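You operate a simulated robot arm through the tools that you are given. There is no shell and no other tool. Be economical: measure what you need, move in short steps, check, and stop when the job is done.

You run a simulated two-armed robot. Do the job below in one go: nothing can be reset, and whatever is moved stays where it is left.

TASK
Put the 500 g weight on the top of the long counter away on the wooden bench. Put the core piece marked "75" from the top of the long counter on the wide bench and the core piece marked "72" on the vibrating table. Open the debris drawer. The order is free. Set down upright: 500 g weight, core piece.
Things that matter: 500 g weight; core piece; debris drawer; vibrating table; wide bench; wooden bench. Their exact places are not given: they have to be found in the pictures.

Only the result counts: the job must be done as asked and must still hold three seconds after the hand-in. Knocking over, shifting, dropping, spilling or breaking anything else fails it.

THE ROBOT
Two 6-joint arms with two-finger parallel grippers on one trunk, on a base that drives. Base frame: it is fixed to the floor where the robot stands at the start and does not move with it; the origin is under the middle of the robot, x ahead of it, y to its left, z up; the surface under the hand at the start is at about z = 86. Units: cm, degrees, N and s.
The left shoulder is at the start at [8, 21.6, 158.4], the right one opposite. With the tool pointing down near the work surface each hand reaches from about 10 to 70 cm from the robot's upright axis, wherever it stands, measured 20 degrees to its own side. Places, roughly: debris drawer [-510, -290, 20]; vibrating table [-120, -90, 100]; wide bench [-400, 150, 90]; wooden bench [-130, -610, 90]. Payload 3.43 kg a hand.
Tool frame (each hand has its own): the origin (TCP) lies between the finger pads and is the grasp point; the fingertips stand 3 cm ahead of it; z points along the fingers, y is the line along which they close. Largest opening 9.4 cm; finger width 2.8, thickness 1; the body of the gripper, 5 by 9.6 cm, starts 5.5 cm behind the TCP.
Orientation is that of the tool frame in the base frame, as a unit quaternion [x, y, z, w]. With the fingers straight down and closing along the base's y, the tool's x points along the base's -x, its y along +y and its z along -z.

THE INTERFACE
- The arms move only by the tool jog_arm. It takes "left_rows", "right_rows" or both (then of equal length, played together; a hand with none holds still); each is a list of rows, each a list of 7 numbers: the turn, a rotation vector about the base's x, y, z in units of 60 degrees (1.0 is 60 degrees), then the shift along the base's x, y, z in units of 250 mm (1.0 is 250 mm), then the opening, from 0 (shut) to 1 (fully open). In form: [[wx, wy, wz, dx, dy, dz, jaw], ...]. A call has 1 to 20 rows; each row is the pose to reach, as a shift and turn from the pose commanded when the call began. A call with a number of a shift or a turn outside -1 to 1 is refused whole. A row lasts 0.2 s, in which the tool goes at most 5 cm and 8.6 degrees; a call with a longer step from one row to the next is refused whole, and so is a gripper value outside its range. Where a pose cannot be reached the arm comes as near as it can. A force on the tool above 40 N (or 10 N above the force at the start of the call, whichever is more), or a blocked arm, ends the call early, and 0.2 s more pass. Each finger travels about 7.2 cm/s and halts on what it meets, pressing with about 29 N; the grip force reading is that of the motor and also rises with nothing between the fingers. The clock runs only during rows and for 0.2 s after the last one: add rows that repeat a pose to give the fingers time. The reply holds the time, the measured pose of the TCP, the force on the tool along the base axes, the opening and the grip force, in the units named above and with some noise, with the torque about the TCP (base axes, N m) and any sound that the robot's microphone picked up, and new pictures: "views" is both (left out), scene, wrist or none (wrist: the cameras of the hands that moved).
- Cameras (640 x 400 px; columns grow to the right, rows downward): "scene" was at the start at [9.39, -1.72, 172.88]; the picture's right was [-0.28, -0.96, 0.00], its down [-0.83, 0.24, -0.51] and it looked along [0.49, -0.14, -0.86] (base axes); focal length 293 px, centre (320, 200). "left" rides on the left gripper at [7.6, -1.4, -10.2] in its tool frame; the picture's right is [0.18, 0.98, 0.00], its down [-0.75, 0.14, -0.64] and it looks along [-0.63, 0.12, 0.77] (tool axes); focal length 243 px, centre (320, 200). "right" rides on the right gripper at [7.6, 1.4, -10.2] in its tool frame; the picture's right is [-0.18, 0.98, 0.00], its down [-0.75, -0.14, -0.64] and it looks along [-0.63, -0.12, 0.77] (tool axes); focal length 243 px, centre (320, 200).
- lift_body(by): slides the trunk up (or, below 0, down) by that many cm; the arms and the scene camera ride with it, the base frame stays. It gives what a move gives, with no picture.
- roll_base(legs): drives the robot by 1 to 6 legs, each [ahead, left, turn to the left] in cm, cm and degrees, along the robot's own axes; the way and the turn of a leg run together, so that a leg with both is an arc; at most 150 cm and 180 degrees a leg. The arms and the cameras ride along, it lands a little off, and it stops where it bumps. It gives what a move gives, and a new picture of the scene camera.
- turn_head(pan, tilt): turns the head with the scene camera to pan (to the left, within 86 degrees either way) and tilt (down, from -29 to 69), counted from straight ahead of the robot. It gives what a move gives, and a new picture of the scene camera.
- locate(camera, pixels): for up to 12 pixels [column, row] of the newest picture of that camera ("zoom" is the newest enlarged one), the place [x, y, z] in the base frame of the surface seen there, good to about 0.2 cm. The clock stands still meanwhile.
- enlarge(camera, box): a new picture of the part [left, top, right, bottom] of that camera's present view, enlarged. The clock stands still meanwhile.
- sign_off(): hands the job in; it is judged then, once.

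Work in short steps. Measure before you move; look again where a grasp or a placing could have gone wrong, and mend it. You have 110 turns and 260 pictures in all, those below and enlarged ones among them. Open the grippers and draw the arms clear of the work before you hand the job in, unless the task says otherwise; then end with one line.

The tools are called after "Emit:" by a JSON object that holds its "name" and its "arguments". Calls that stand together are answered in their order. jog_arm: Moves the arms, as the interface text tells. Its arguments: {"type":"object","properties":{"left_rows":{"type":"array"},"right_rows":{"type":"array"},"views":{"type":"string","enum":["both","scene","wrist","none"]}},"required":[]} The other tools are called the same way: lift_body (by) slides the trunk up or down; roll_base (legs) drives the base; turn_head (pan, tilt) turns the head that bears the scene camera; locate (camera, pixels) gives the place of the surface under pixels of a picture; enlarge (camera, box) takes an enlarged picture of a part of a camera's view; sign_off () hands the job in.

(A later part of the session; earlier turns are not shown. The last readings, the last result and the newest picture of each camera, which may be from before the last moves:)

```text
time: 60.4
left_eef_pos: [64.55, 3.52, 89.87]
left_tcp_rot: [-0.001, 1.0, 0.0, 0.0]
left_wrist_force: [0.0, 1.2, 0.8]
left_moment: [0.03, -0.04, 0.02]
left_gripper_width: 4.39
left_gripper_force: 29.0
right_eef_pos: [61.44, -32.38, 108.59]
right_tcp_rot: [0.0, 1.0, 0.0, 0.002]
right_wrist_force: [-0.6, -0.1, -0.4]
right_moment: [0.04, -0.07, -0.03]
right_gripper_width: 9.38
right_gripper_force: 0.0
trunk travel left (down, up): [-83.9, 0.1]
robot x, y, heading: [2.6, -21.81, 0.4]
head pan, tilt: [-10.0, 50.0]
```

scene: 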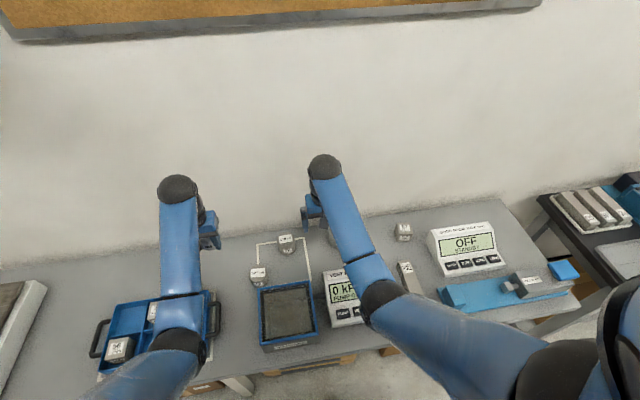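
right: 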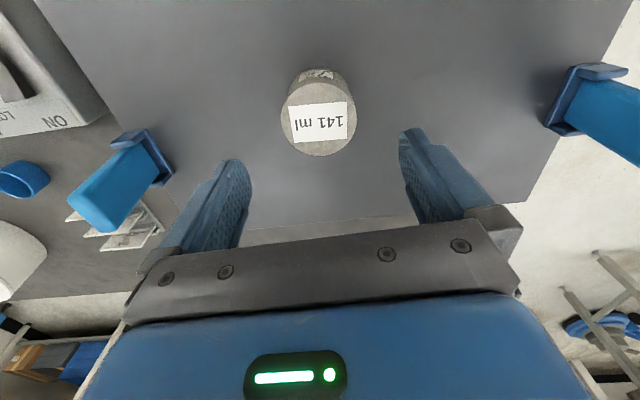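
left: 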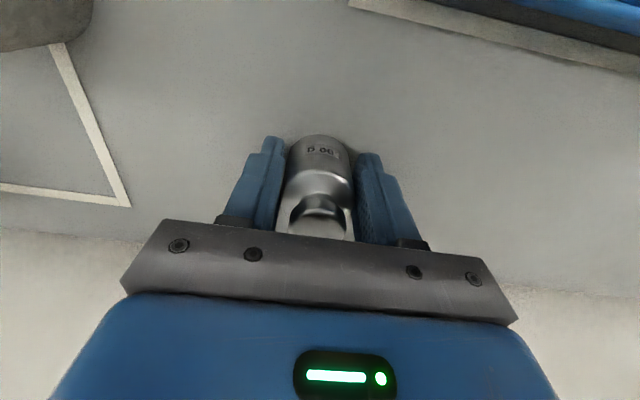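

Now centred (4.39). I lift the weight back up, and bring the right hand over core "75" near (67.6,−38.2).

Emit:
{"name": "jog_arm", "arguments": {"left_rows": [[0, 0, 0, 0, 0, 0.12, 0], [0, 0, 0, 0, 0, 0.28, 0], [0, 0, 0, 0, 0, 0.44, 0], [0, 0, 0, -0.1, 0, 0.6, 0], [0, 0, 0, -0.18, 0, 0.72, 0], [0, 0, 0, -0.18, 0, 0.75, 0], [0, 0, 0, -0.18, 0, 0.75, 0]], "right_rows": [[0, 0, 0, 0.1, -0.1, 0, 1], [0, 0, 0, 0.2, -0.2, 0, 1], [0, 0, 0, 0.24, -0.23, -0.1, 1], [0, 0, 0, 0.24, -0.23, -0.2, 1], [0, 0, 0, 0.24, -0.23, -0.28, 1], [0, 0, 0, 0.24, -0.23, -0.28, 1], [0, 0, 0, 0.24, -0.23, -0.28, 1]], "views": "wrist"}}

```text
time: 62.0
left_eef_pos: [60.3, 3.46, 108.08]
left_tcp_rot: [-0.001, 1.0, 0.0, -0.001]
left_wrist_force: [-0.1, 0.3, -5.1]
left_moment: [-0.01, 0.04, 0.03]
left_gripper_width: 4.41
left_gripper_force: 29.1
right_eef_pos: [67.62, -38.03, 101.59]
right_tcp_rot: [-0.001, 1.0, 0.0, 0.001]
right_wrist_force: [-0.4, -0.8, -0.1]
right_moment: [-0.02, 0.02, 0.01]
right_gripper_width: 9.37
right_gripper_force: 0.1
trunk travel left (down, up): [-83.9, 0.1]
robot x, y, heading: [2.75, -21.61, 0.0]
head pan, tilt: [-10.0, 50.0]
```

right: 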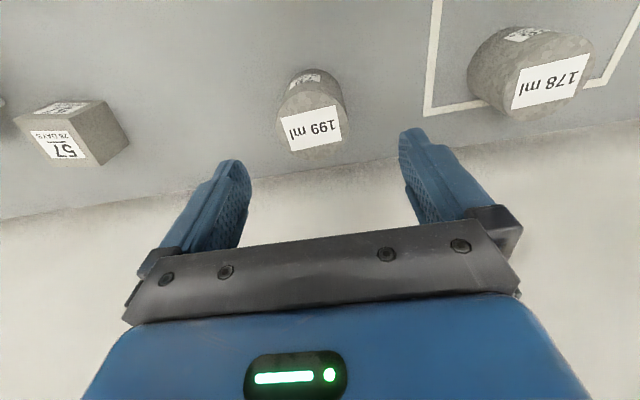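
left: 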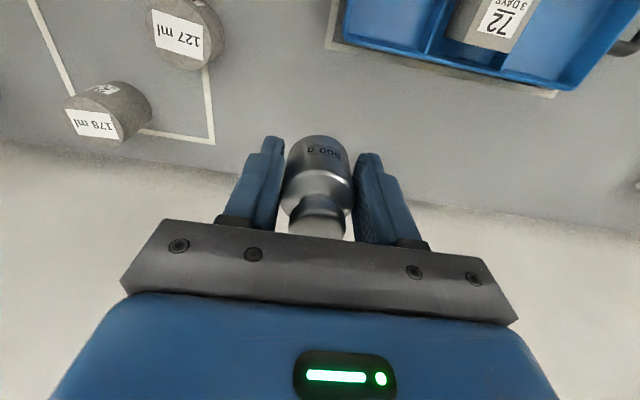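

Emit:
{"name": "locate", "arguments": {"camera": "right", "pixels": [[314, 128], [280, 128], [346, 118], [310, 100], [316, 153]]}}

```text
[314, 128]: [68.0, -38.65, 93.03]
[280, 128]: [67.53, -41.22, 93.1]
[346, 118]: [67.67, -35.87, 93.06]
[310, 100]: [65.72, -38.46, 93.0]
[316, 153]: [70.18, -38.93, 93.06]
```

Core "75" centre ≈ (67.9, −38.55). I descend to z≈90 and close.

Emit:
{"name": "jog_arm", "arguments": {"right_rows": [[0, 0, 0, 0.012, -0.02, 0, 1], [0, 0, 0, 0.012, -0.02, -0.15, 1], [0, 0, 0, 0.012, -0.02, -0.3, 1], [0, 0, 0, 0.012, -0.02, -0.42, 1], [0, 0, 0, 0.012, -0.02, -0.465, 1], [0, 0, 0, 0.012, -0.02, -0.465, 1], [0, 0, 0, 0.012, -0.02, -0.465, 0.5], [0, 0, 0, 0.012, -0.02, -0.465, 0], [0, 0, 0, 0.012, -0.02, -0.465, 0], [0, 0, 0, 0.012, -0.02, -0.465, 0]], "views": "wrist"}}

```text
time: 64.2
left_eef_pos: [60.29, 3.63, 108.22]
left_tcp_rot: [-0.001, 1.0, 0.0, 0.0]
left_wrist_force: [-0.1, 0.7, -4.8]
left_moment: [0.0, 0.05, 0.02]
left_gripper_width: 4.4
left_gripper_force: 28.8
right_eef_pos: [66.72, -38.58, 91.17]
right_tcp_rot: [-0.001, 1.0, 0.0, 0.004]
right_wrist_force: [2.1, 0.1, 7.9]
right_moment: [0.02, 0.13, -0.01]
right_gripper_width: 6.41
right_gripper_force: 29.3
right hand out of reach, approached as far as the arm can: row 4, 5, 6, 7, 8, 9, 10
trunk travel left (down, up): [-83.9, 0.1]
robot x, y, heading: [2.94, -21.52, 0.2]
head pan, tilt: [-10.0, 50.0]
```

right: 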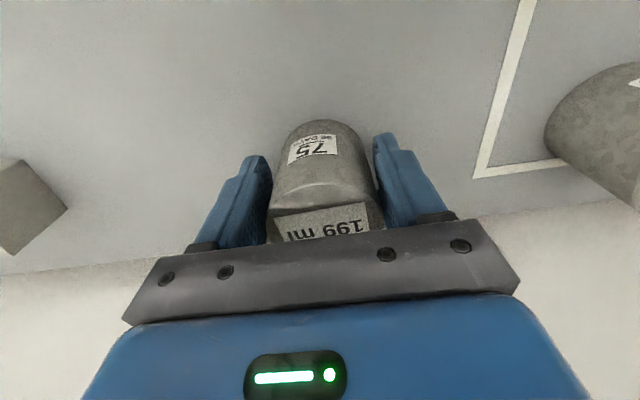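

The hand stopped at its reach limit, 1.2 cm short of centre. I release, rise, lower the trunk and creep the base 4 cm ahead before regrasping.

Emit:
{"name": "jog_arm", "arguments": {"right_rows": [[0, 0, 0, 0.012, -0.02, 0, 0.3], [0, 0, 0, 0.012, -0.02, 0, 0.7], [0, 0, 0, 0.012, -0.02, 0, 1], [0, 0, 0, 0.012, -0.02, 0, 1], [0, 0, 0, 0, 0, 0.15, 1], [0, 0, 0, 0, 0, 0.3, 1], [0, 0, 0, 0, 0, 0.42, 1], [0, 0, 0, 0, 0, 0.42, 1]], "views": "none"}}

Emit:
{"name": "roll_base", "arguments": {"legs": [[4, 0, 0]]}}

Emit:
{"name": "lift_body", "arguments": {"by": -2.5}}

Emit:
{"name": "jog_arm", "arguments": {"right_rows": [[0, 0, 0, 0, 0, 0, 1]], "views": "wrist"}}

```text
time: 66.0
left_eef_pos: [60.27, 3.41, 108.09]
left_tcp_rot: [0.0, 1.0, 0.0, -0.001]
left_wrist_force: [-0.1, -0.3, -4.4]
left_moment: [0.0, 0.02, 0.01]
left_gripper_width: 4.39
left_gripper_force: 28.6
right_eef_pos: [71.01, -38.24, 98.55]
right_tcp_rot: [-0.001, 1.0, 0.0, 0.003]
right_wrist_force: [0.2, 0.4, 0.2]
right_moment: [0.01, 0.01, 0.02]
right_gripper_width: 9.43
right_gripper_force: 0.0
right hand out of reach, approached as far as the arm can: row 5, 6, 7, 8
trunk travel left (down, up): [-83.9, 0.1]
robot x, y, heading: [2.73, -21.77, 0.3]
head pan, tilt: [-10.0, 50.0]
```

```text
time: 67.0
left_eef_pos: [63.59, 3.41, 108.08]
left_tcp_rot: [0.001, 1.0, 0.0, 0.0]
left_wrist_force: [-0.1, -0.1, -5.3]
left_moment: [0.0, 0.05, 0.03]
left_gripper_width: 4.36
left_gripper_force: 28.7
right_eef_pos: [73.62, -38.39, 98.58]
right_tcp_rot: [0.0, 1.0, 0.0, -0.01]
right_wrist_force: [-10.4, -2.0, 3.9]
right_moment: [0.17, -1.29, -0.1]
right_gripper_width: 9.42
right_gripper_force: 0.0
trunk travel left (down, up): [-83.9, 0.1]
robot x, y, heading: [6.46, -21.65, -0.1]
head pan, tilt: [-10.0, 50.0]
stopped in leg 1: the force on the tool passed its limit at 193 N (the readings are from after the stop); the commanded pose is now the measured one
```

scene: 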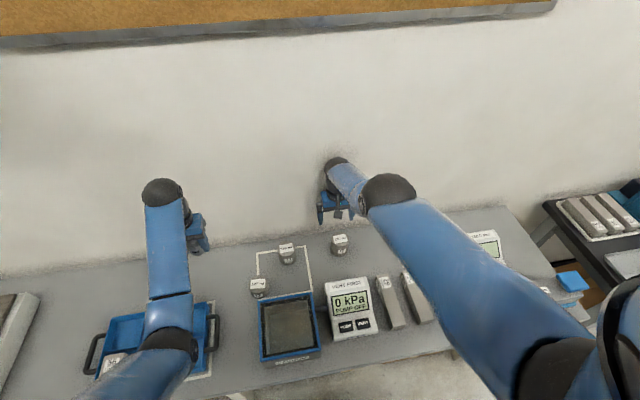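

```text
time: 67.7
left_eef_pos: [63.73, 3.37, 105.75]
left_tcp_rot: [0.001, 1.0, 0.001, 0.0]
left_wrist_force: [0.2, 0.3, -4.5]
left_moment: [0.02, 0.03, -0.01]
left_gripper_width: 4.39
left_gripper_force: 29.5
right_eef_pos: [73.65, -38.28, 96.02]
right_tcp_rot: [0.0, 1.0, -0.001, -0.011]
right_wrist_force: [-14.1, 1.2, 2.8]
right_moment: [-0.2, -1.42, -0.14]
right_gripper_width: 9.39
right_gripper_force: 0.0
trunk travel left (down, up): [-81.4, 2.6]
robot x, y, heading: [6.39, -21.74, -0.3]
head pan, tilt: [-10.0, 50.0]
```

```text
time: 68.1
left_eef_pos: [63.74, 3.37, 105.77]
left_tcp_rot: [0.001, 1.0, 0.0, 0.0]
left_wrist_force: [0.4, 0.7, -5.0]
left_moment: [-0.01, 0.02, -0.03]
left_gripper_width: 4.39
left_gripper_force: 29.1
right_eef_pos: [73.8, -38.18, 95.91]
right_tcp_rot: [-0.001, 1.0, -0.001, -0.011]
right_wrist_force: [-16.6, 1.5, 0.3]
right_moment: [-0.13, -1.48, -0.09]
right_gripper_width: 9.4
right_gripper_force: 0.1
trunk travel left (down, up): [-81.4, 2.6]
robot x, y, heading: [6.23, -21.2, -0.2]
head pan, tilt: [-10.0, 50.0]
```

right: 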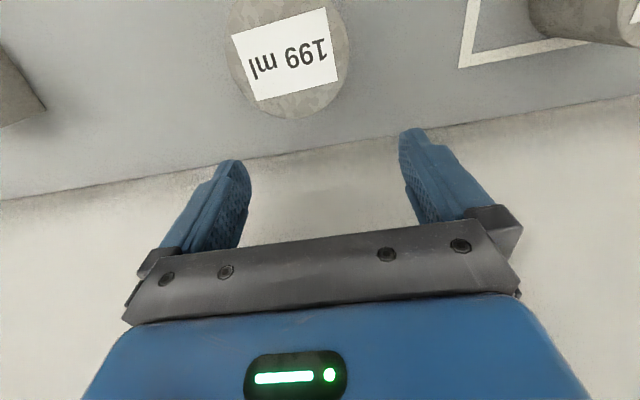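

The hand pressed against the back wall; core "75" still stands upright at (290,55). I draw the hand back about 6 cm, at the same height plus a bit, and look.

Emit:
{"name": "jog_arm", "arguments": {"right_rows": [[0, 0, 0, -0.08, 0, 0.03, 1], [0, 0, 0, -0.16, 0, 0.06, 1], [0, 0, 0, -0.24, 0, 0.1, 1], [0, 0, 0, -0.24, 0, 0.1, 1], [0, 0, 0, -0.24, 0, 0.1, 1]]}}

```text
time: 69.3
left_eef_pos: [63.72, 3.42, 105.76]
left_tcp_rot: [0.0, 1.0, -0.001, 0.001]
left_wrist_force: [-0.1, 0.1, -5.8]
left_moment: [-0.01, 0.04, -0.04]
left_gripper_width: 4.39
left_gripper_force: 28.9
right_eef_pos: [73.76, -38.26, 96.04]
right_tcp_rot: [-0.001, 1.0, -0.001, -0.011]
right_wrist_force: [-21.4, 3.4, -7.4]
right_moment: [-0.23, -1.62, -0.04]
right_gripper_width: 9.39
right_gripper_force: 0.1
right hand out of reach, approached as far as the arm can: row 1, 2, 3, 4, 5
trunk travel left (down, up): [-81.4, 2.6]
robot x, y, heading: [6.31, -21.44, -0.4]
head pan, tilt: [-10.0, 50.0]
```

scene: 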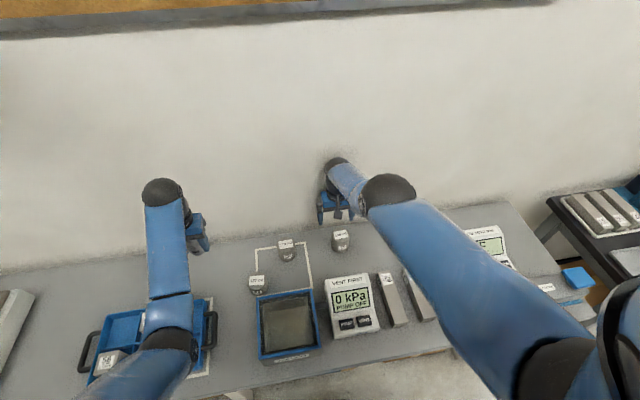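
right: 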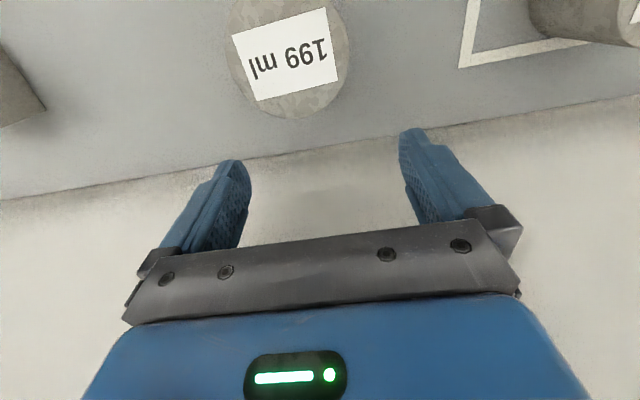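

The right arm is stuck in an extended posture against the wall. I raise the trunk 2.6 so the fingertips clear the core, then back the base 10 cm.

Emit:
{"name": "lift_body", "arguments": {"by": 2.6}}

Emit:
{"name": "roll_base", "arguments": {"legs": [[-10, 0, 0]]}}

Emit:
{"name": "jog_arm", "arguments": {"right_rows": [[0, 0, 0, -0.05, 0, 0, 1], [0, 0, 0, -0.1, 0, 0, 1], [0, 0, 0, -0.15, 0, 0.0, 1], [0, 0, 0, -0.2, 0, 0.0, 1]]}}

```text
time: 70.0
left_eef_pos: [63.63, 3.38, 108.37]
left_tcp_rot: [0.001, 1.0, -0.001, 0.0]
left_wrist_force: [0.4, 0.8, -4.6]
left_moment: [-0.03, 0.05, -0.01]
left_gripper_width: 4.4
left_gripper_force: 29.0
right_eef_pos: [73.72, -38.47, 98.89]
right_tcp_rot: [0.0, 1.0, 0.0, -0.008]
right_wrist_force: [-22.9, -2.3, -2.6]
right_moment: [0.25, -2.05, -0.04]
right_gripper_width: 9.43
right_gripper_force: 0.2
trunk travel left (down, up): [-84.0, 0.0]
robot x, y, heading: [6.19, -21.49, -0.0]
head pan, tilt: [-10.0, 50.0]
```

```text
time: 71.2
left_eef_pos: [55.45, 3.17, 107.58]
left_tcp_rot: [0.003, 1.0, 0.0, -0.006]
left_wrist_force: [0.8, 0.0, -6.3]
left_moment: [0.0, 0.12, 0.02]
left_gripper_width: 4.36
left_gripper_force: 29.0
right_eef_pos: [65.1, -38.54, 97.85]
right_tcp_rot: [0.002, 1.0, -0.001, -0.015]
right_wrist_force: [1.3, -0.6, -0.2]
right_moment: [0.03, 0.07, -0.04]
right_gripper_width: 9.41
right_gripper_force: 0.0
trunk travel left (down, up): [-84.0, 0.0]
robot x, y, heading: [-3.43, -21.55, -0.3]
head pan, tilt: [-10.0, 50.0]
```

scene: 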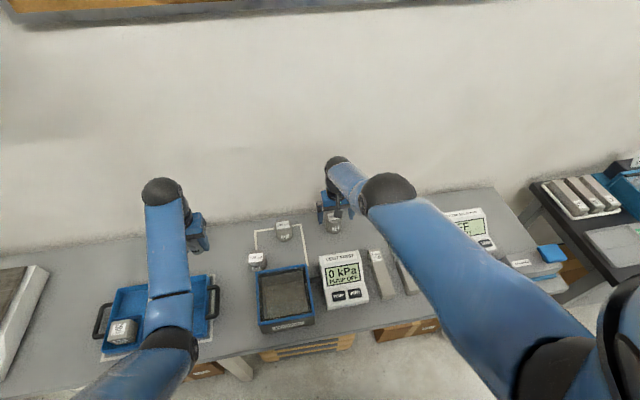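

```text
time: 72.2
left_eef_pos: [54.03, 3.12, 108.3]
left_tcp_rot: [0.002, 1.0, 0.001, 0.001]
left_wrist_force: [-0.7, -0.5, -4.8]
left_moment: [-0.02, 0.0, 0.02]
left_gripper_width: 4.37
left_gripper_force: 29.2
right_eef_pos: [62.76, -38.17, 96.71]
right_tcp_rot: [0.001, 1.0, -0.001, -0.01]
right_wrist_force: [0.1, 0.0, 0.8]
right_moment: [0.0, -0.02, 0.03]
right_gripper_width: 9.4
right_gripper_force: 0.1
right hand out of reach, approached as far as the arm can: row 1, 2, 3, 4
trunk travel left (down, up): [-84.0, 0.0]
robot x, y, heading: [-3.76, -21.68, -0.5]
head pan, tilt: [-10.0, 50.0]
```

scene: 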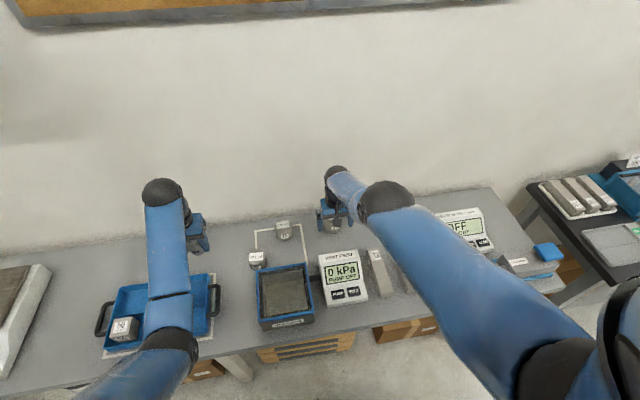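
right: 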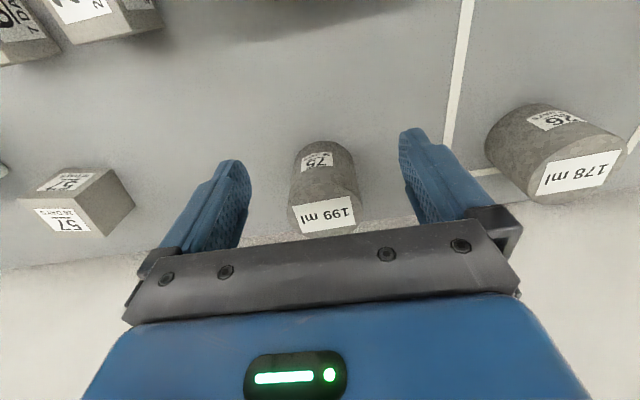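

The right arm flipped into an odd posture (elbow out to the right). I test moving it upward in small steps.

Emit:
{"name": "jog_arm", "arguments": {"right_rows": [[0, 0, 0, 0.02, 0, 0.06, 1], [0, 0, 0, 0.04, 0, 0.12, 1], [0, 0, 0, 0.04, 0, 0.2, 1], [0, 0, 0, 0.04, 0, 0.28, 1], [0, 0, 0, 0.04, 0, 0.36, 1]]}}

```text
time: 73.4
left_eef_pos: [54.41, 3.12, 108.16]
left_tcp_rot: [0.003, 1.0, 0.0, -0.001]
left_wrist_force: [0.4, 0.3, -5.3]
left_moment: [0.04, 0.05, -0.01]
left_gripper_width: 4.39
left_gripper_force: 29.2
right_eef_pos: [67.14, -37.75, 104.71]
right_tcp_rot: [0.001, 1.0, -0.001, -0.011]
right_wrist_force: [-0.7, -0.6, 0.1]
right_moment: [-0.01, -0.01, -0.02]
right_gripper_width: 9.4
right_gripper_force: 0.1
right hand out of reach, approached as far as the arm can: row 2, 3, 4, 5
trunk travel left (down, up): [-84.0, 0.0]
robot x, y, heading: [-2.95, -21.57, -0.3]
head pan, tilt: [-10.0, 50.0]
```

scene: 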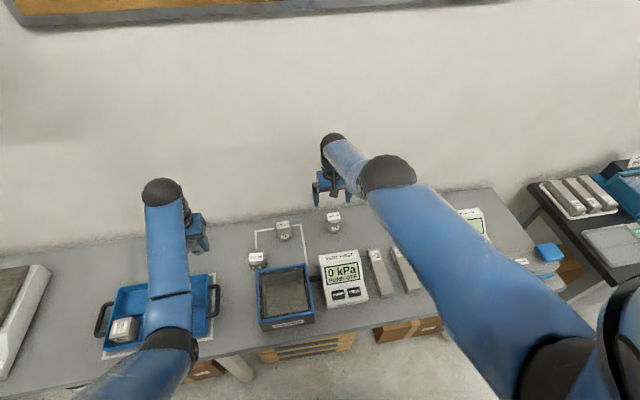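
right: 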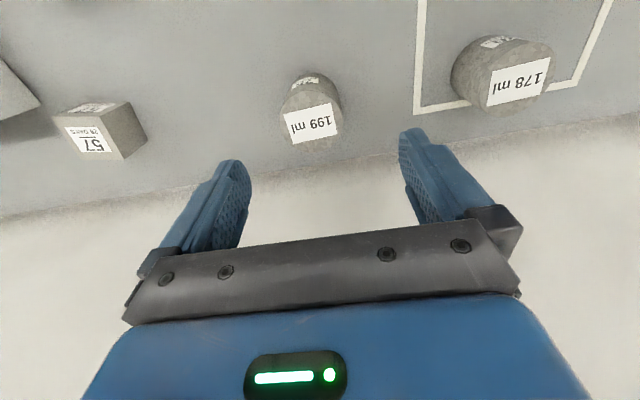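

I locate points on the right arm to understand its posture.

Emit:
{"name": "locate", "arguments": {"camera": "scene", "pixels": [[388, 170], [345, 160], [333, 145], [470, 270], [530, 345], [332, 190], [163, 190], [170, 255], [172, 340], [333, 218]]}}

```text
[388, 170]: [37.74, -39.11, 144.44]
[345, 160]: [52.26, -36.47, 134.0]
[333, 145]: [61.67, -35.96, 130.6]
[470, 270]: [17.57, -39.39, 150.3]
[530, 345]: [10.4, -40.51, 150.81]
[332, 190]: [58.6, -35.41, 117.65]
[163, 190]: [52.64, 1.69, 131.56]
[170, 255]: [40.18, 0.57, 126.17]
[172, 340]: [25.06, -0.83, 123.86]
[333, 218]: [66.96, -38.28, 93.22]
```

The right arm is nearly straight (shoulder–elbow–wrist in line), a singular posture. I back off clear of the counter to recover the elbow bend safely.

Emit:
{"name": "roll_base", "arguments": {"legs": [[-55, 0, 0]]}}

Emit:
{"name": "jog_arm", "arguments": {"right_rows": [[0, 0, 0, -0.2, 0, 0.0, 1], [0, 0, 0, -0.38, 0, 0.0, 1], [0, 0, 0, -0.56, 0, 0, 1], [0, 0, 0, -0.74, 0, 0, 1], [0, 0, 0, -0.9, 0, 0, 1], [0, 0, 0, -0.9, 0, 0, 1], [0, 0, 0, -0.9, 0, 0, 1], [0, 0, 0, -0.9, 0, 0, 1]], "views": "scene"}}

```text
time: 76.6
left_eef_pos: [-1.93, 3.55, 108.09]
left_tcp_rot: [0.002, 1.0, 0.0, -0.001]
left_wrist_force: [-0.9, 0.1, -5.5]
left_moment: [-0.01, 0.06, 0.04]
left_gripper_width: 4.37
left_gripper_force: 29.0
right_eef_pos: [10.67, -37.44, 104.59]
right_tcp_rot: [0.002, 1.0, -0.001, -0.012]
right_wrist_force: [-1.1, -0.3, 0.0]
right_moment: [-0.01, 0.0, -0.02]
right_gripper_width: 9.41
right_gripper_force: 0.1
trunk travel left (down, up): [-84.0, 0.0]
robot x, y, heading: [-59.96, -21.26, -0.4]
head pan, tilt: [-10.0, 50.0]
```

scene: 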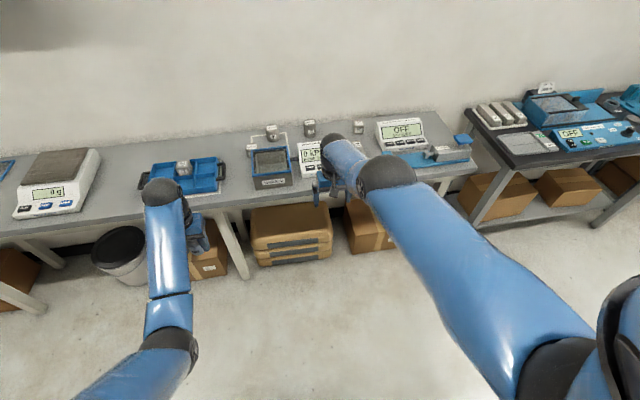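

```text
time: 78.4
left_eef_pos: [-1.96, 3.41, 108.06]
left_tcp_rot: [0.003, 1.0, 0.0, -0.002]
left_wrist_force: [0.8, 0.2, -5.3]
left_moment: [-0.06, 0.04, 0.04]
left_gripper_width: 4.38
left_gripper_force: 29.2
right_eef_pos: [6.94, -35.96, 97.32]
right_tcp_rot: [0.001, 1.0, -0.002, -0.01]
right_wrist_force: [-1.1, 0.5, -0.1]
right_moment: [-0.02, 0.0, -0.01]
right_gripper_width: 9.39
right_gripper_force: 0.0
right hand out of reach, approached as far as the arm can: row 1, 2, 3, 4, 5, 6, 7, 8
trunk travel left (down, up): [-84.0, 0.0]
robot x, y, heading: [-59.84, -21.06, -0.3]
head pan, tilt: [-10.0, 50.0]
```

scene: 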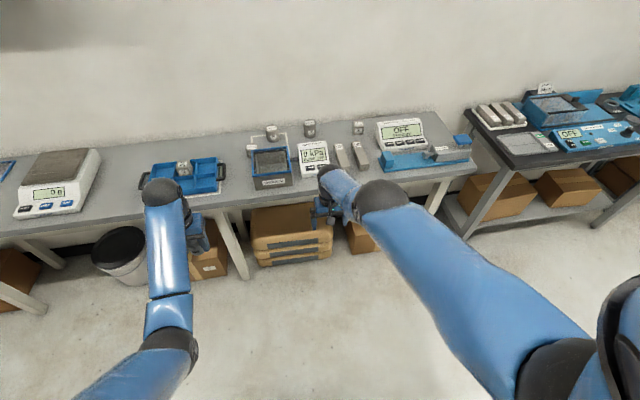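

Still at the singular boundary. A pitch change of the tool should bend the elbow: I tilt the fingers forward step by step while asking for a position further back.

Emit:
{"name": "jog_arm", "arguments": {"right_rows": [[0, -0.13, 0, -0.02, 0, 0.02, 1], [0, -0.26, 0, -0.04, 0, 0.04, 1], [0, -0.39, 0, -0.06, 0, 0.06, 1], [0, -0.52, 0, -0.08, 0, 0.08, 1], [0, -0.65, 0, -0.1, 0, 0.1, 1], [0, -0.65, 0, -0.1, 0, 0.1, 1]], "views": "scene"}}

```text
time: 79.8
left_eef_pos: [-2.16, 3.53, 108.18]
left_tcp_rot: [0.004, 1.0, 0.0, -0.001]
left_wrist_force: [1.1, 0.3, -4.3]
left_moment: [-0.01, 0.03, 0.0]
left_gripper_width: 4.39
left_gripper_force: 29.1
right_eef_pos: [13.01, -32.71, 92.04]
right_tcp_rot: [0.001, 0.946, 0.0, 0.324]
right_wrist_force: [-0.1, 0.7, 0.0]
right_moment: [-0.02, 0.04, 0.0]
right_gripper_width: 9.4
right_gripper_force: 0.1
right hand out of reach, approached as far as the arm can: row 1, 2, 3, 4, 5, 6
trunk travel left (down, up): [-84.0, 0.0]
robot x, y, heading: [-59.86, -21.37, -0.3]
head pan, tilt: [-10.0, 50.0]
```

scene: 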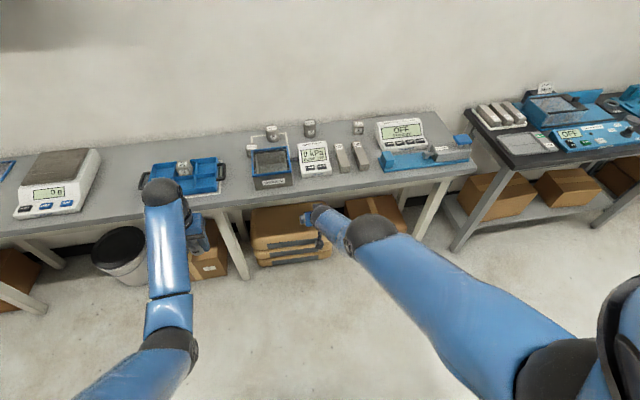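

Still straight. I try the other pitch direction (fingers swinging back toward the robot), asking for a retracted position.

Emit:
{"name": "jog_arm", "arguments": {"right_rows": [[0, 0.13, 0, -0.05, 0, 0.05, 1], [0, 0.26, 0, -0.1, 0, 0.1, 1], [0, 0.39, 0, -0.15, 0, 0.15, 1], [0, 0.52, 0, -0.25, 0, 0.2, 1], [0, 0.65, 0, -0.35, 0, 0.25, 1], [0, 0.78, 0, -0.45, 0, 0.25, 1], [0, 0.91, 0, -0.6, 0, 0.25, 1], [0, 1.0, 0, -0.75, 0, 0.25, 1], [0, 1.0, 0, -0.75, 0, 0.25, 1]], "views": "scene"}}

```text
time: 81.8
left_eef_pos: [-2.18, 3.45, 108.17]
left_tcp_rot: [0.002, 1.0, -0.001, -0.001]
left_wrist_force: [-0.5, -0.8, -5.4]
left_moment: [0.02, 0.03, -0.03]
left_gripper_width: 4.37
left_gripper_force: 28.8
right_eef_pos: [-2.8, -32.18, 96.02]
right_tcp_rot: [0.001, 0.981, -0.001, -0.195]
right_wrist_force: [-0.5, 0.3, -0.6]
right_moment: [-0.01, -0.06, -0.01]
right_gripper_width: 9.38
right_gripper_force: 0.2
right hand out of reach, approached as far as the arm can: row 1, 2, 3, 4, 5, 6, 7, 8, 9
trunk travel left (down, up): [-84.0, 0.0]
robot x, y, heading: [-59.91, -21.02, -0.4]
head pan, tilt: [-10.0, 50.0]
```

scene: 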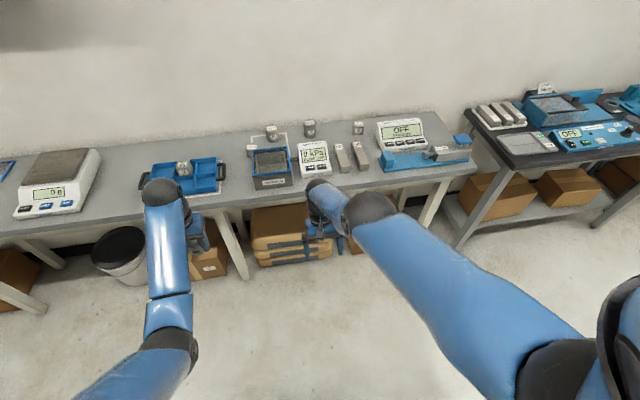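

The elbow seems clamped just past straight. I ask for a far outward pose first to straighten it fully (hand stays clear of the counter), while returning the tool to vertical.

Emit:
{"name": "jog_arm", "arguments": {"right_rows": [[0, -0.1, 0, 0.15, 0, -0.03, 1], [0, -0.2, 0, 0.3, 0, -0.06, 1], [0, -0.3, 0, 0.45, 0, -0.1, 1], [0, -0.38, 0, 0.6, 0, -0.1, 1], [0, -0.38, 0, 0.75, 0, -0.1, 1], [0, -0.38, 0, 0.9, 0, -0.1, 1], [0, -0.38, 0, 0.9, 0, -0.1, 1]], "views": "scene"}}

```text
time: 83.4
left_eef_pos: [-2.07, 3.41, 108.24]
left_tcp_rot: [0.003, 1.0, 0.0, 0.0]
left_wrist_force: [0.2, -0.4, -5.0]
left_moment: [0.01, 0.01, 0.04]
left_gripper_width: 4.35
left_gripper_force: 28.9
right_eef_pos: [8.39, -33.48, 98.76]
right_tcp_rot: [0.001, 1.0, -0.001, 0.005]
right_wrist_force: [0.2, -0.1, -0.5]
right_moment: [0.01, -0.01, 0.02]
right_gripper_width: 9.4
right_gripper_force: 0.1
right hand out of reach, approached as far as the arm can: row 1, 2, 3, 4, 5, 6, 7
trunk travel left (down, up): [-84.0, 0.0]
robot x, y, heading: [-59.75, -21.31, -0.4]
head pan, tilt: [-10.0, 50.0]
```

scene: 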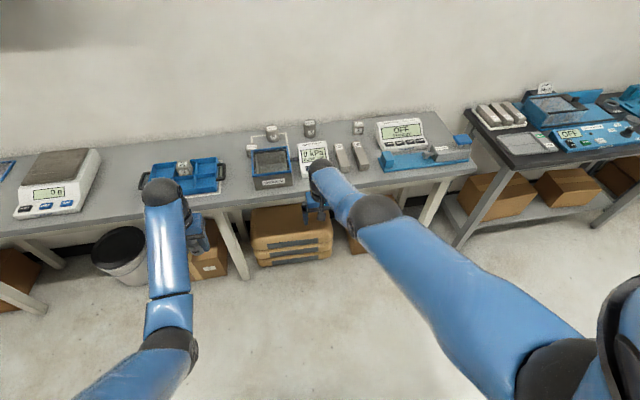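

To tell whether targets accumulate, I ask for another 25 cm outward and watch which rows are flagged.

Emit:
{"name": "jog_arm", "arguments": {"right_rows": [[0, 0, 0, 0.17, 0, 0, 1], [0, 0, 0, 0.34, 0, 0, 1], [0, 0, 0, 0.5, 0, 0, 1], [0, 0, 0, 0.67, 0, 0, 1], [0, 0, 0, 0.84, 0, 0, 1], [0, 0, 0, 1.0, 0, 0, 1], [0, 0, 0, 1.0, 0, 0, 1]], "views": "none"}}

```text
time: 85.0
left_eef_pos: [-1.93, 3.43, 108.25]
left_tcp_rot: [0.003, 1.0, 0.0, -0.002]
left_wrist_force: [-0.2, 0.0, -4.7]
left_moment: [0.06, 0.01, 0.02]
left_gripper_width: 4.37
left_gripper_force: 28.7
right_eef_pos: [10.34, -35.28, 102.75]
right_tcp_rot: [0.0, 1.0, -0.001, 0.003]
right_wrist_force: [-0.3, -0.9, 0.6]
right_moment: [0.0, 0.03, -0.02]
right_gripper_width: 9.4
right_gripper_force: 0.0
right hand out of reach, approached as far as the arm can: row 1, 2, 3, 4, 5, 6, 7
trunk travel left (down, up): [-84.0, 0.0]
robot x, y, heading: [-60.25, -21.1, -0.2]
head pan, tilt: [-10.0, 50.0]
```

Now the arm is straightened from outside. I try again tilting the fingers forward with a small inward shift.

Emit:
{"name": "jog_arm", "arguments": {"right_rows": [[0, -0.14, 0, -0.02, 0, 0.01, 1], [0, -0.28, 0, -0.04, 0, 0.02, 1], [0, -0.42, 0, -0.06, 0, 0.03, 1], [0, -0.56, 0, -0.08, 0, 0.04, 1], [0, -0.7, 0, -0.1, 0, 0.05, 1], [0, -0.7, 0, -0.2, 0, 0.05, 1], [0, -0.7, 0, -0.3, 0, 0.05, 1]], "views": "none"}}

```text
time: 86.6
left_eef_pos: [-2.15, 3.49, 108.15]
left_tcp_rot: [0.002, 1.0, 0.0, 0.0]
left_wrist_force: [0.2, 0.4, -5.1]
left_moment: [0.02, 0.0, 0.03]
left_gripper_width: 4.39
left_gripper_force: 29.0
right_eef_pos: [2.52, -35.86, 104.39]
right_tcp_rot: [0.0, 0.931, 0.001, 0.364]
right_wrist_force: [0.2, 0.2, -0.4]
right_moment: [-0.01, 0.03, 0.01]
right_gripper_width: 9.42
right_gripper_force: 0.1
trunk travel left (down, up): [-84.0, 0.0]
robot x, y, heading: [-59.88, -21.46, -0.3]
head pan, tilt: [-10.0, 50.0]
```

The elbow bends again (no flags, hand drew back to x=2.5). I return the tool to vertical at a retracted position.

Emit:
{"name": "jog_arm", "arguments": {"right_rows": [[0, 0.1, 0, -0.08, 0, -0.02, 1], [0, 0.2, 0, -0.16, 0, -0.04, 1], [0, 0.3, 0, -0.22, 0, -0.06, 1], [0, 0.43, 0, -0.25, 0, -0.06, 1], [0, 0.57, 0, -0.25, 0, -0.06, 1], [0, 0.7, 0, -0.25, 0, -0.06, 1], [0, 0.7, 0, -0.25, 0, -0.06, 1]]}}

```text
time: 88.2
left_eef_pos: [-2.18, 3.52, 108.16]
left_tcp_rot: [0.003, 1.0, 0.0, -0.001]
left_wrist_force: [0.1, 0.7, -5.4]
left_moment: [0.0, 0.03, 0.01]
left_gripper_width: 4.39
left_gripper_force: 28.8
right_eef_pos: [-3.7, -36.0, 102.59]
right_tcp_rot: [0.001, 1.0, -0.001, 0.005]
right_wrist_force: [0.4, -0.3, -0.2]
right_moment: [0.01, -0.03, -0.01]
right_gripper_width: 9.4
right_gripper_force: 0.1
trunk travel left (down, up): [-84.0, 0.0]
robot x, y, heading: [-59.82, -21.32, -0.3]
head pan, tilt: [-10.0, 50.0]
```

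scene: 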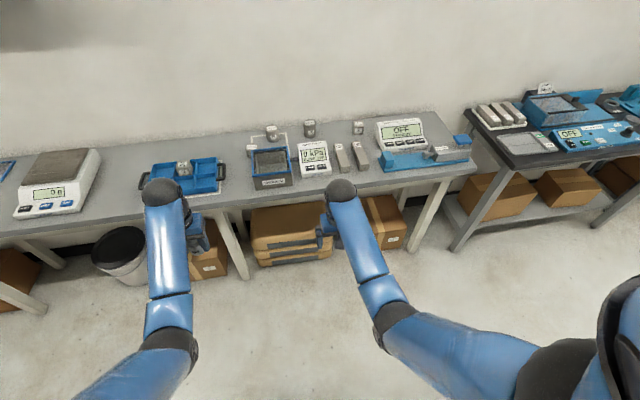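
right: 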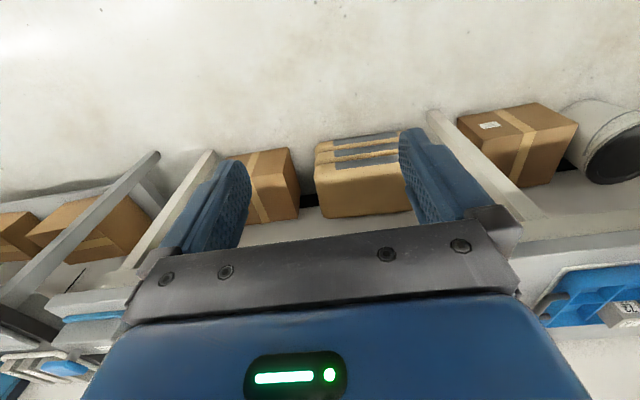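

Right arm is back in the normal posture. I drive back to the counter, closer this time so the core lies well within reach.

Emit:
{"name": "roll_base", "arguments": {"legs": [[55, -2.5, 0.3], [12, 0, 0]]}}

Emit:
{"name": "jog_arm", "arguments": {"right_rows": [[0, 0, 0, 0, 0, 0, 1]], "views": "wrist"}}

```text
time: 92.2
left_eef_pos: [64.96, 0.17, 108.56]
left_tcp_rot: [0.003, 1.0, 0.0, 0.003]
left_wrist_force: [-0.7, -0.7, -4.3]
left_moment: [0.02, 0.02, 0.0]
left_gripper_width: 4.36
left_gripper_force: 29.3
right_eef_pos: [63.17, -39.09, 102.86]
right_tcp_rot: [0.003, 1.0, -0.001, 0.009]
right_wrist_force: [-0.5, -0.5, -0.2]
right_moment: [-0.02, -0.03, 0.03]
right_gripper_width: 9.4
right_gripper_force: 0.1
trunk travel left (down, up): [-84.0, 0.0]
robot x, y, heading: [7.86, -24.49, -0.7]
head pan, tilt: [-10.0, 50.0]
```

scene: 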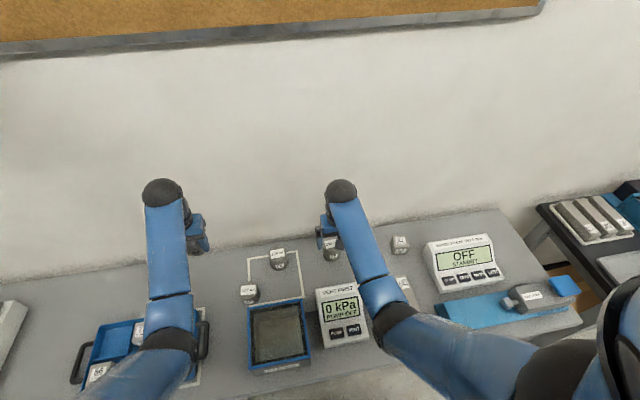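

```text
time: 92.6
left_eef_pos: [65.82, 0.25, 107.97]
left_tcp_rot: [0.003, 1.0, 0.0, -0.003]
left_wrist_force: [-0.2, -0.5, -3.9]
left_moment: [0.02, 0.02, -0.04]
left_gripper_width: 4.4
left_gripper_force: 29.1
right_eef_pos: [64.2, -38.99, 102.36]
right_tcp_rot: [0.003, 1.0, 0.0, 0.003]
right_wrist_force: [-0.3, -0.3, 0.3]
right_moment: [-0.02, -0.01, 0.02]
right_gripper_width: 9.39
right_gripper_force: 0.1
trunk travel left (down, up): [-84.0, 0.0]
robot x, y, heading: [7.67, -24.38, -0.5]
head pan, tilt: [-10.0, 50.0]
```

right: 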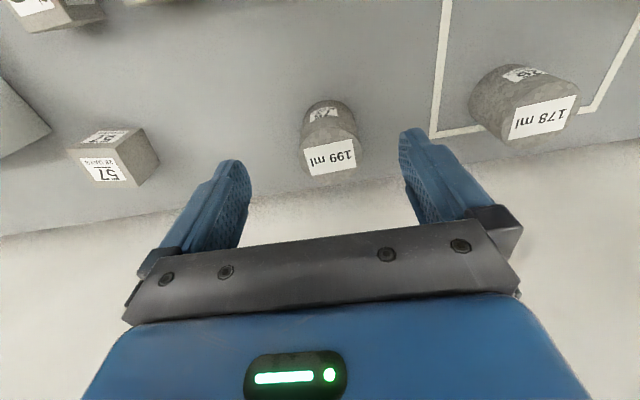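

Recheck the core's centre, then lower the trunk a little for reach.

Emit:
{"name": "locate", "arguments": {"camera": "right", "pixels": [[332, 157], [303, 157], [359, 147], [330, 128], [334, 172]]}}

Emit:
{"name": "lift_body", "arguments": {"by": -4}}

```text
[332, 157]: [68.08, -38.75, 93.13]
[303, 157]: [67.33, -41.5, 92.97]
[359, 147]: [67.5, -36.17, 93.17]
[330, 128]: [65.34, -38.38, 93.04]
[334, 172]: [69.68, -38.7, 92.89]
```

```text
time: 93.5
left_eef_pos: [65.61, 0.29, 104.23]
left_tcp_rot: [0.005, 1.0, 0.0, 0.0]
left_wrist_force: [0.3, -0.6, -4.6]
left_moment: [0.03, -0.01, 0.04]
left_gripper_width: 4.34
left_gripper_force: 29.1
right_eef_pos: [63.84, -38.99, 98.68]
right_tcp_rot: [0.003, 1.0, 0.0, 0.006]
right_wrist_force: [-0.6, -0.9, 0.8]
right_moment: [0.0, 0.02, 0.0]
right_gripper_width: 9.39
right_gripper_force: 0.1
trunk travel left (down, up): [-80.0, 4.0]
robot x, y, heading: [7.66, -24.54, -0.4]
head pan, tilt: [-10.0, 50.0]
```

Core centre ≈ (67.7,−38.75). I move over, descend to z≈90 and close.

Emit:
{"name": "jog_arm", "arguments": {"right_rows": [[0, 0, 0, 0.08, 0.01, 0, 1], [0, 0, 0, 0.152, 0.01, 0, 1], [0, 0, 0, 0.152, 0.01, -0.12, 1], [0, 0, 0, 0.152, 0.01, -0.24, 1], [0, 0, 0, 0.152, 0.01, -0.35, 1], [0, 0, 0, 0.152, 0.01, -0.35, 1], [0, 0, 0, 0.152, 0.01, -0.35, 0.5], [0, 0, 0, 0.152, 0.01, -0.35, 0], [0, 0, 0, 0.152, 0.01, -0.35, 0], [0, 0, 0, 0.152, 0.01, -0.35, 0]], "views": "wrist"}}

```text
time: 95.7
left_eef_pos: [65.44, 0.3, 104.04]
left_tcp_rot: [0.003, 1.0, 0.0, 0.0]
left_wrist_force: [-1.0, -1.0, -4.2]
left_moment: [0.01, 0.07, -0.01]
left_gripper_width: 4.35
left_gripper_force: 28.7
right_eef_pos: [67.54, -38.9, 89.81]
right_tcp_rot: [0.002, 1.0, 0.0, 0.005]
right_wrist_force: [-1.6, 0.4, 1.1]
right_moment: [-0.06, -0.03, -0.02]
right_gripper_width: 6.22
right_gripper_force: 29.0
trunk travel left (down, up): [-80.0, 4.0]
robot x, y, heading: [7.51, -24.16, -0.5]
head pan, tilt: [-10.0, 50.0]
```

right: 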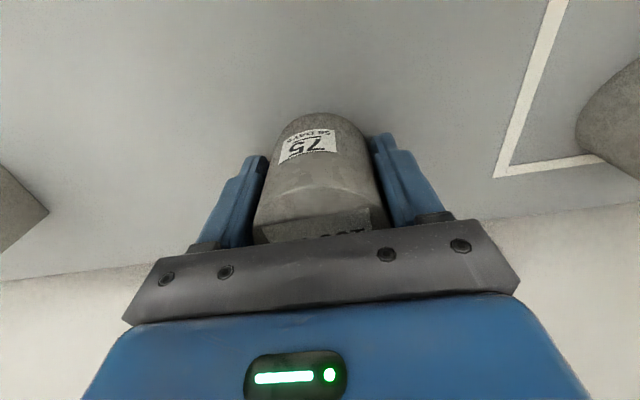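

Core "75" is held (6.2 cm), well centred. I lift it and check the load.

Emit:
{"name": "jog_arm", "arguments": {"right_rows": [[0, 0, 0, 0, 0, 0.1, 0], [0, 0, 0, 0, 0, 0.2, 0], [0, 0, 0, -0.05, 0, 0.35, 0], [0, 0, 0, -0.1, 0, 0.5, 0], [0, 0, 0, -0.15, 0, 0.55, 0], [0, 0, 0, -0.15, 0, 0.55, 0]], "views": "wrist"}}

Emit:
{"name": "lift_body", "arguments": {"by": 4}}

Emit:
{"name": "roll_base", "arguments": {"legs": [[-66, 0, 0]]}}

```text
time: 97.1
left_eef_pos: [65.62, 0.34, 104.21]
left_tcp_rot: [0.003, 1.0, 0.0, -0.002]
left_wrist_force: [0.2, -0.5, -4.1]
left_moment: [-0.01, 0.02, -0.01]
left_gripper_width: 4.37
left_gripper_force: 28.9
right_eef_pos: [63.98, -38.88, 103.36]
right_tcp_rot: [0.003, 1.0, -0.001, 0.004]
right_wrist_force: [-0.2, 1.0, -4.8]
right_moment: [-0.02, 0.0, -0.01]
right_gripper_width: 6.19
right_gripper_force: 28.6
trunk travel left (down, up): [-80.0, 4.0]
robot x, y, heading: [7.82, -24.49, -0.4]
head pan, tilt: [-10.0, 50.0]
```

right: 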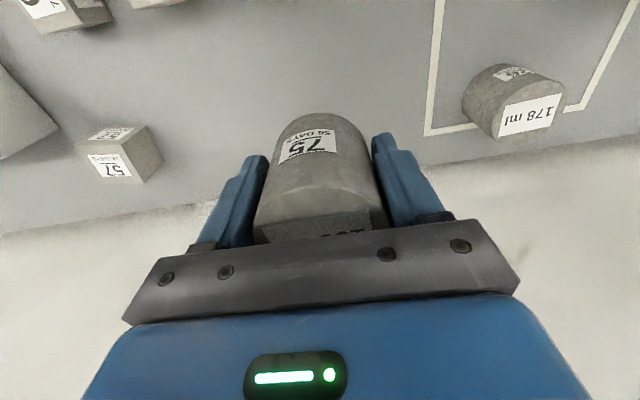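

```text
time: 97.9
left_eef_pos: [65.49, 0.28, 108.15]
left_tcp_rot: [0.004, 1.0, 0.0, 0.0]
left_wrist_force: [0.2, 0.6, -4.8]
left_moment: [-0.01, 0.06, 0.0]
left_gripper_width: 4.37
left_gripper_force: 28.8
right_eef_pos: [63.94, -38.86, 107.49]
right_tcp_rot: [0.002, 1.0, -0.001, 0.004]
right_wrist_force: [0.2, -0.3, -4.5]
right_moment: [0.0, 0.04, -0.02]
right_gripper_width: 6.22
right_gripper_force: 29.0
trunk travel left (down, up): [-84.0, 0.0]
robot x, y, heading: [7.78, -24.11, -0.3]
head pan, tilt: [-10.0, 50.0]
```

```text
time: 101.5
left_eef_pos: [0.25, 0.51, 108.05]
left_tcp_rot: [0.011, 1.0, -0.001, -0.002]
left_wrist_force: [-0.5, 0.0, -4.9]
left_moment: [0.02, 0.04, 0.04]
left_gripper_width: 4.36
left_gripper_force: 28.7
right_eef_pos: [-1.98, -38.73, 107.41]
right_tcp_rot: [0.009, 1.0, -0.001, 0.004]
right_wrist_force: [0.4, -0.6, -5.4]
right_moment: [0.01, 0.06, 0.02]
right_gripper_width: 6.21
right_gripper_force: 28.9
trunk travel left (down, up): [-84.0, 0.0]
robot x, y, heading: [-58.39, -23.27, -1.4]
head pan, tilt: [-10.0, 50.0]
```

scene: 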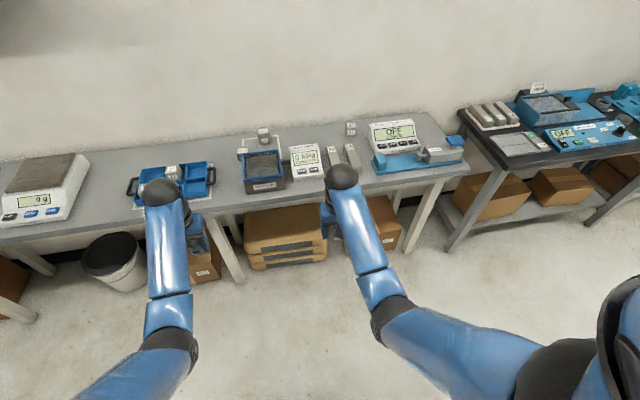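

Now turn to face −y and look toward the wooden bench.

Emit:
{"name": "roll_base", "arguments": {"legs": [[0, 0, -88.6]]}}

Emit:
{"name": "turn_head", "arguments": {"pan": 0, "tilt": 15}}

```text
time: 105.7
left_eef_pos: [-32.84, -80.72, 108.07]
left_tcp_rot: [0.704, 0.711, 0.001, -0.001]
left_wrist_force: [-0.8, -0.3, -4.7]
left_moment: [0.02, -0.03, 0.0]
left_gripper_width: 4.4
left_gripper_force: 28.8
right_eef_pos: [-71.93, -79.79, 107.53]
right_tcp_rot: [0.703, 0.711, -0.003, 0.003]
right_wrist_force: [-0.1, -0.2, -3.5]
right_moment: [0.01, -0.01, 0.03]
right_gripper_width: 6.26
right_gripper_force: 28.8
trunk travel left (down, up): [-84.0, 0.0]
robot x, y, heading: [-58.27, -23.1, -89.3]
head pan, tilt: [-10.0, 50.0]
```

scene: 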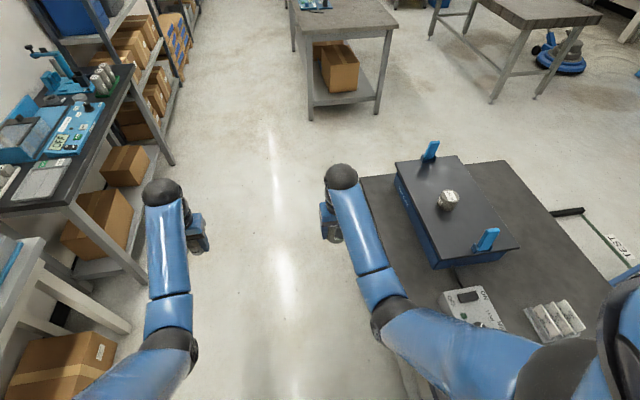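

```text
time: 106.7
left_eef_pos: [-32.65, -80.74, 108.22]
left_tcp_rot: [0.704, 0.71, 0.001, -0.001]
left_wrist_force: [0.0, 0.8, -4.5]
left_moment: [0.05, -0.01, 0.02]
left_gripper_width: 4.36
left_gripper_force: 29.0
right_eef_pos: [-71.88, -79.64, 107.6]
right_tcp_rot: [0.703, 0.711, -0.004, 0.002]
right_wrist_force: [-0.6, -0.3, -4.4]
right_moment: [0.03, -0.03, -0.01]
right_gripper_width: 6.24
right_gripper_force: 28.7
trunk travel left (down, up): [-84.0, 0.0]
robot x, y, heading: [-58.21, -23.42, -89.5]
head pan, tilt: [0.0, 15.0]
```

scene: 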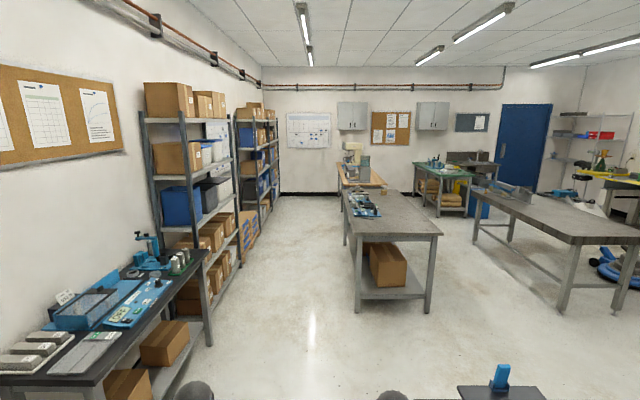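

Emit:
{"name": "locate", "arguments": {"camera": "scene", "pixels": [[375, 182], [343, 182], [386, 182], [357, 312], [440, 234], [345, 192], [400, 192], [312, 250], [300, 200], [270, 240], [470, 190], [210, 345]]}}

Emit:
{"name": "enlarge", "arguments": {"camera": "scene", "box": [300, 130, 460, 230]}}

```text
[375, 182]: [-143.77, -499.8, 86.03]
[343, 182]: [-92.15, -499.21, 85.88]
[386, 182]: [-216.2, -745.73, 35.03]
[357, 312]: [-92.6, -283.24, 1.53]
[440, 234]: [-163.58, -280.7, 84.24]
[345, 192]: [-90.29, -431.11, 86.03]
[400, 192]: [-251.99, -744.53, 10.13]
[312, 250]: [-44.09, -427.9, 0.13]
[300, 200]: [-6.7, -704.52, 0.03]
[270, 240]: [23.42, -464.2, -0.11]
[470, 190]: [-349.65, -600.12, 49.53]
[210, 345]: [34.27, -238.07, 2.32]
```

```text
4.00 times, centred on (380, 180) of scene
```

zoom: 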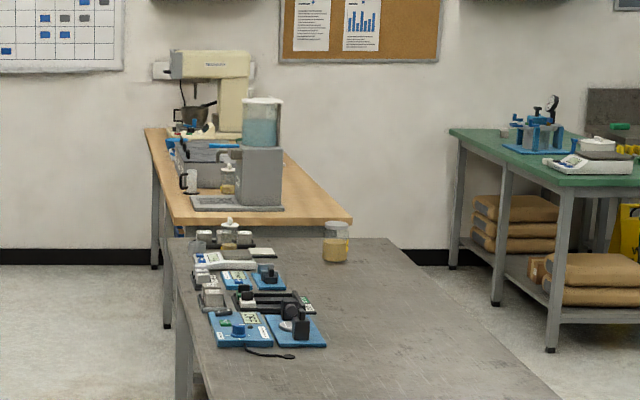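

The wooden bench starts at about y=−500 with its long front edge at x≈−92, behind the grey bench. I drive down the aisle at x≈−28 and check partway.

Emit:
{"name": "roll_base", "arguments": {"legs": [[140, 28, 0], [140, 0, 0], [140, 0, 0]]}}

Emit:
{"name": "turn_head", "arguments": {"pan": -35, "tilt": 35}}

```text
time: 127.1
left_eef_pos: [1.56, -501.95, 108.2]
left_tcp_rot: [0.701, 0.713, 0.001, -0.001]
left_wrist_force: [-0.4, 0.0, -4.4]
left_moment: [0.02, 0.03, -0.02]
left_gripper_width: 4.38
left_gripper_force: 29.3
right_eef_pos: [-37.62, -501.27, 107.43]
right_tcp_rot: [0.7, 0.714, -0.004, 0.002]
right_wrist_force: [-0.2, -0.4, -4.0]
right_moment: [-0.01, -0.01, 0.02]
right_gripper_width: 6.21
right_gripper_force: 29.7
trunk travel left (down, up): [-84.0, 0.0]
robot x, y, heading: [-24.26, -445.03, -89.1]
head pan, tilt: [0.0, 15.0]
```

scene: 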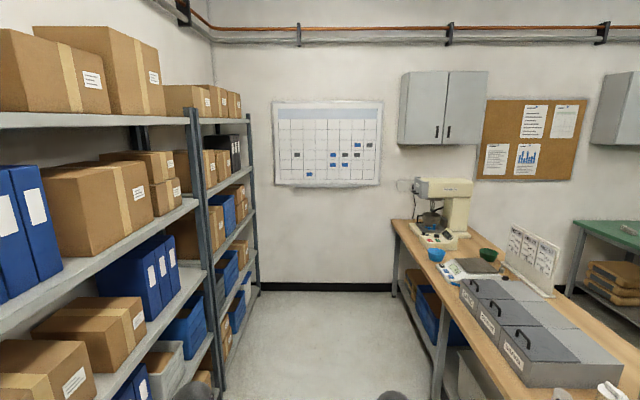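

```text
time: 128.1
left_eef_pos: [1.48, -501.94, 108.06]
left_tcp_rot: [0.701, 0.713, 0.002, -0.001]
left_wrist_force: [-0.4, -0.6, -4.5]
left_moment: [0.05, -0.01, 0.0]
left_gripper_width: 4.37
left_gripper_force: 28.7
right_eef_pos: [-37.66, -501.45, 107.51]
right_tcp_rot: [0.7, 0.714, -0.003, 0.003]
right_wrist_force: [-0.2, -0.6, -3.7]
right_moment: [-0.02, -0.01, 0.02]
right_gripper_width: 6.24
right_gripper_force: 29.1
trunk travel left (down, up): [-84.0, 0.0]
robot x, y, heading: [-24.31, -444.82, -89.1]
head pan, tilt: [-35.0, 35.0]
```

scene: 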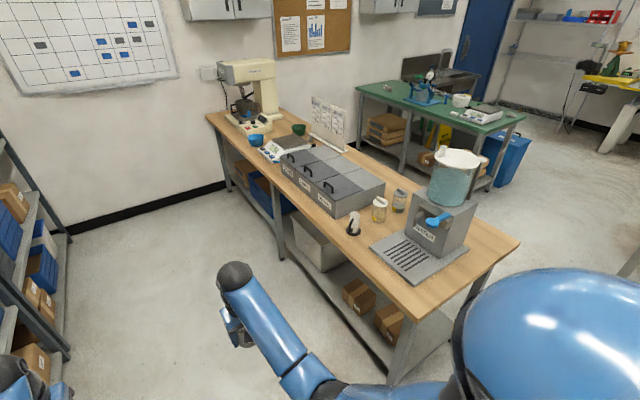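

Free areas on the wooden bench: the near end around (455,275)–(500,245) and the strip around (365,245). I locate them.

Emit:
{"name": "locate", "arguments": {"camera": "scene", "pixels": [[413, 312], [518, 244], [470, 265], [416, 284], [468, 250], [372, 246], [353, 230], [379, 208], [495, 235], [460, 282], [335, 225], [400, 300]]}}

Emit:
{"name": "enlarge", "arguments": {"camera": "scene", "box": [320, 160, 560, 310]}}

```text
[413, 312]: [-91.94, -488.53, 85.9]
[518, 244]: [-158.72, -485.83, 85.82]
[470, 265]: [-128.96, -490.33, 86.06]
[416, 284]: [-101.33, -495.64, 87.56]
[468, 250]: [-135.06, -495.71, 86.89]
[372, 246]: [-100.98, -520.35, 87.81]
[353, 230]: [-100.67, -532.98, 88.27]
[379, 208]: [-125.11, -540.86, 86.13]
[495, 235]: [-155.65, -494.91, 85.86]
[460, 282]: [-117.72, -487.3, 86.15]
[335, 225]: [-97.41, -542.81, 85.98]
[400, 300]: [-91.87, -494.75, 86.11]
```

```text
2.67 times, centred on (440, 235) of scene
```

zoom: 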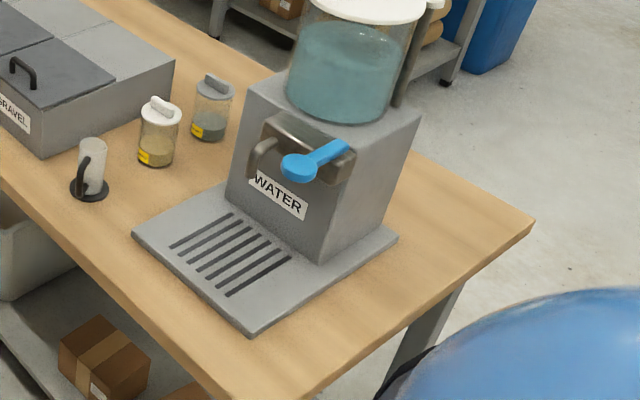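

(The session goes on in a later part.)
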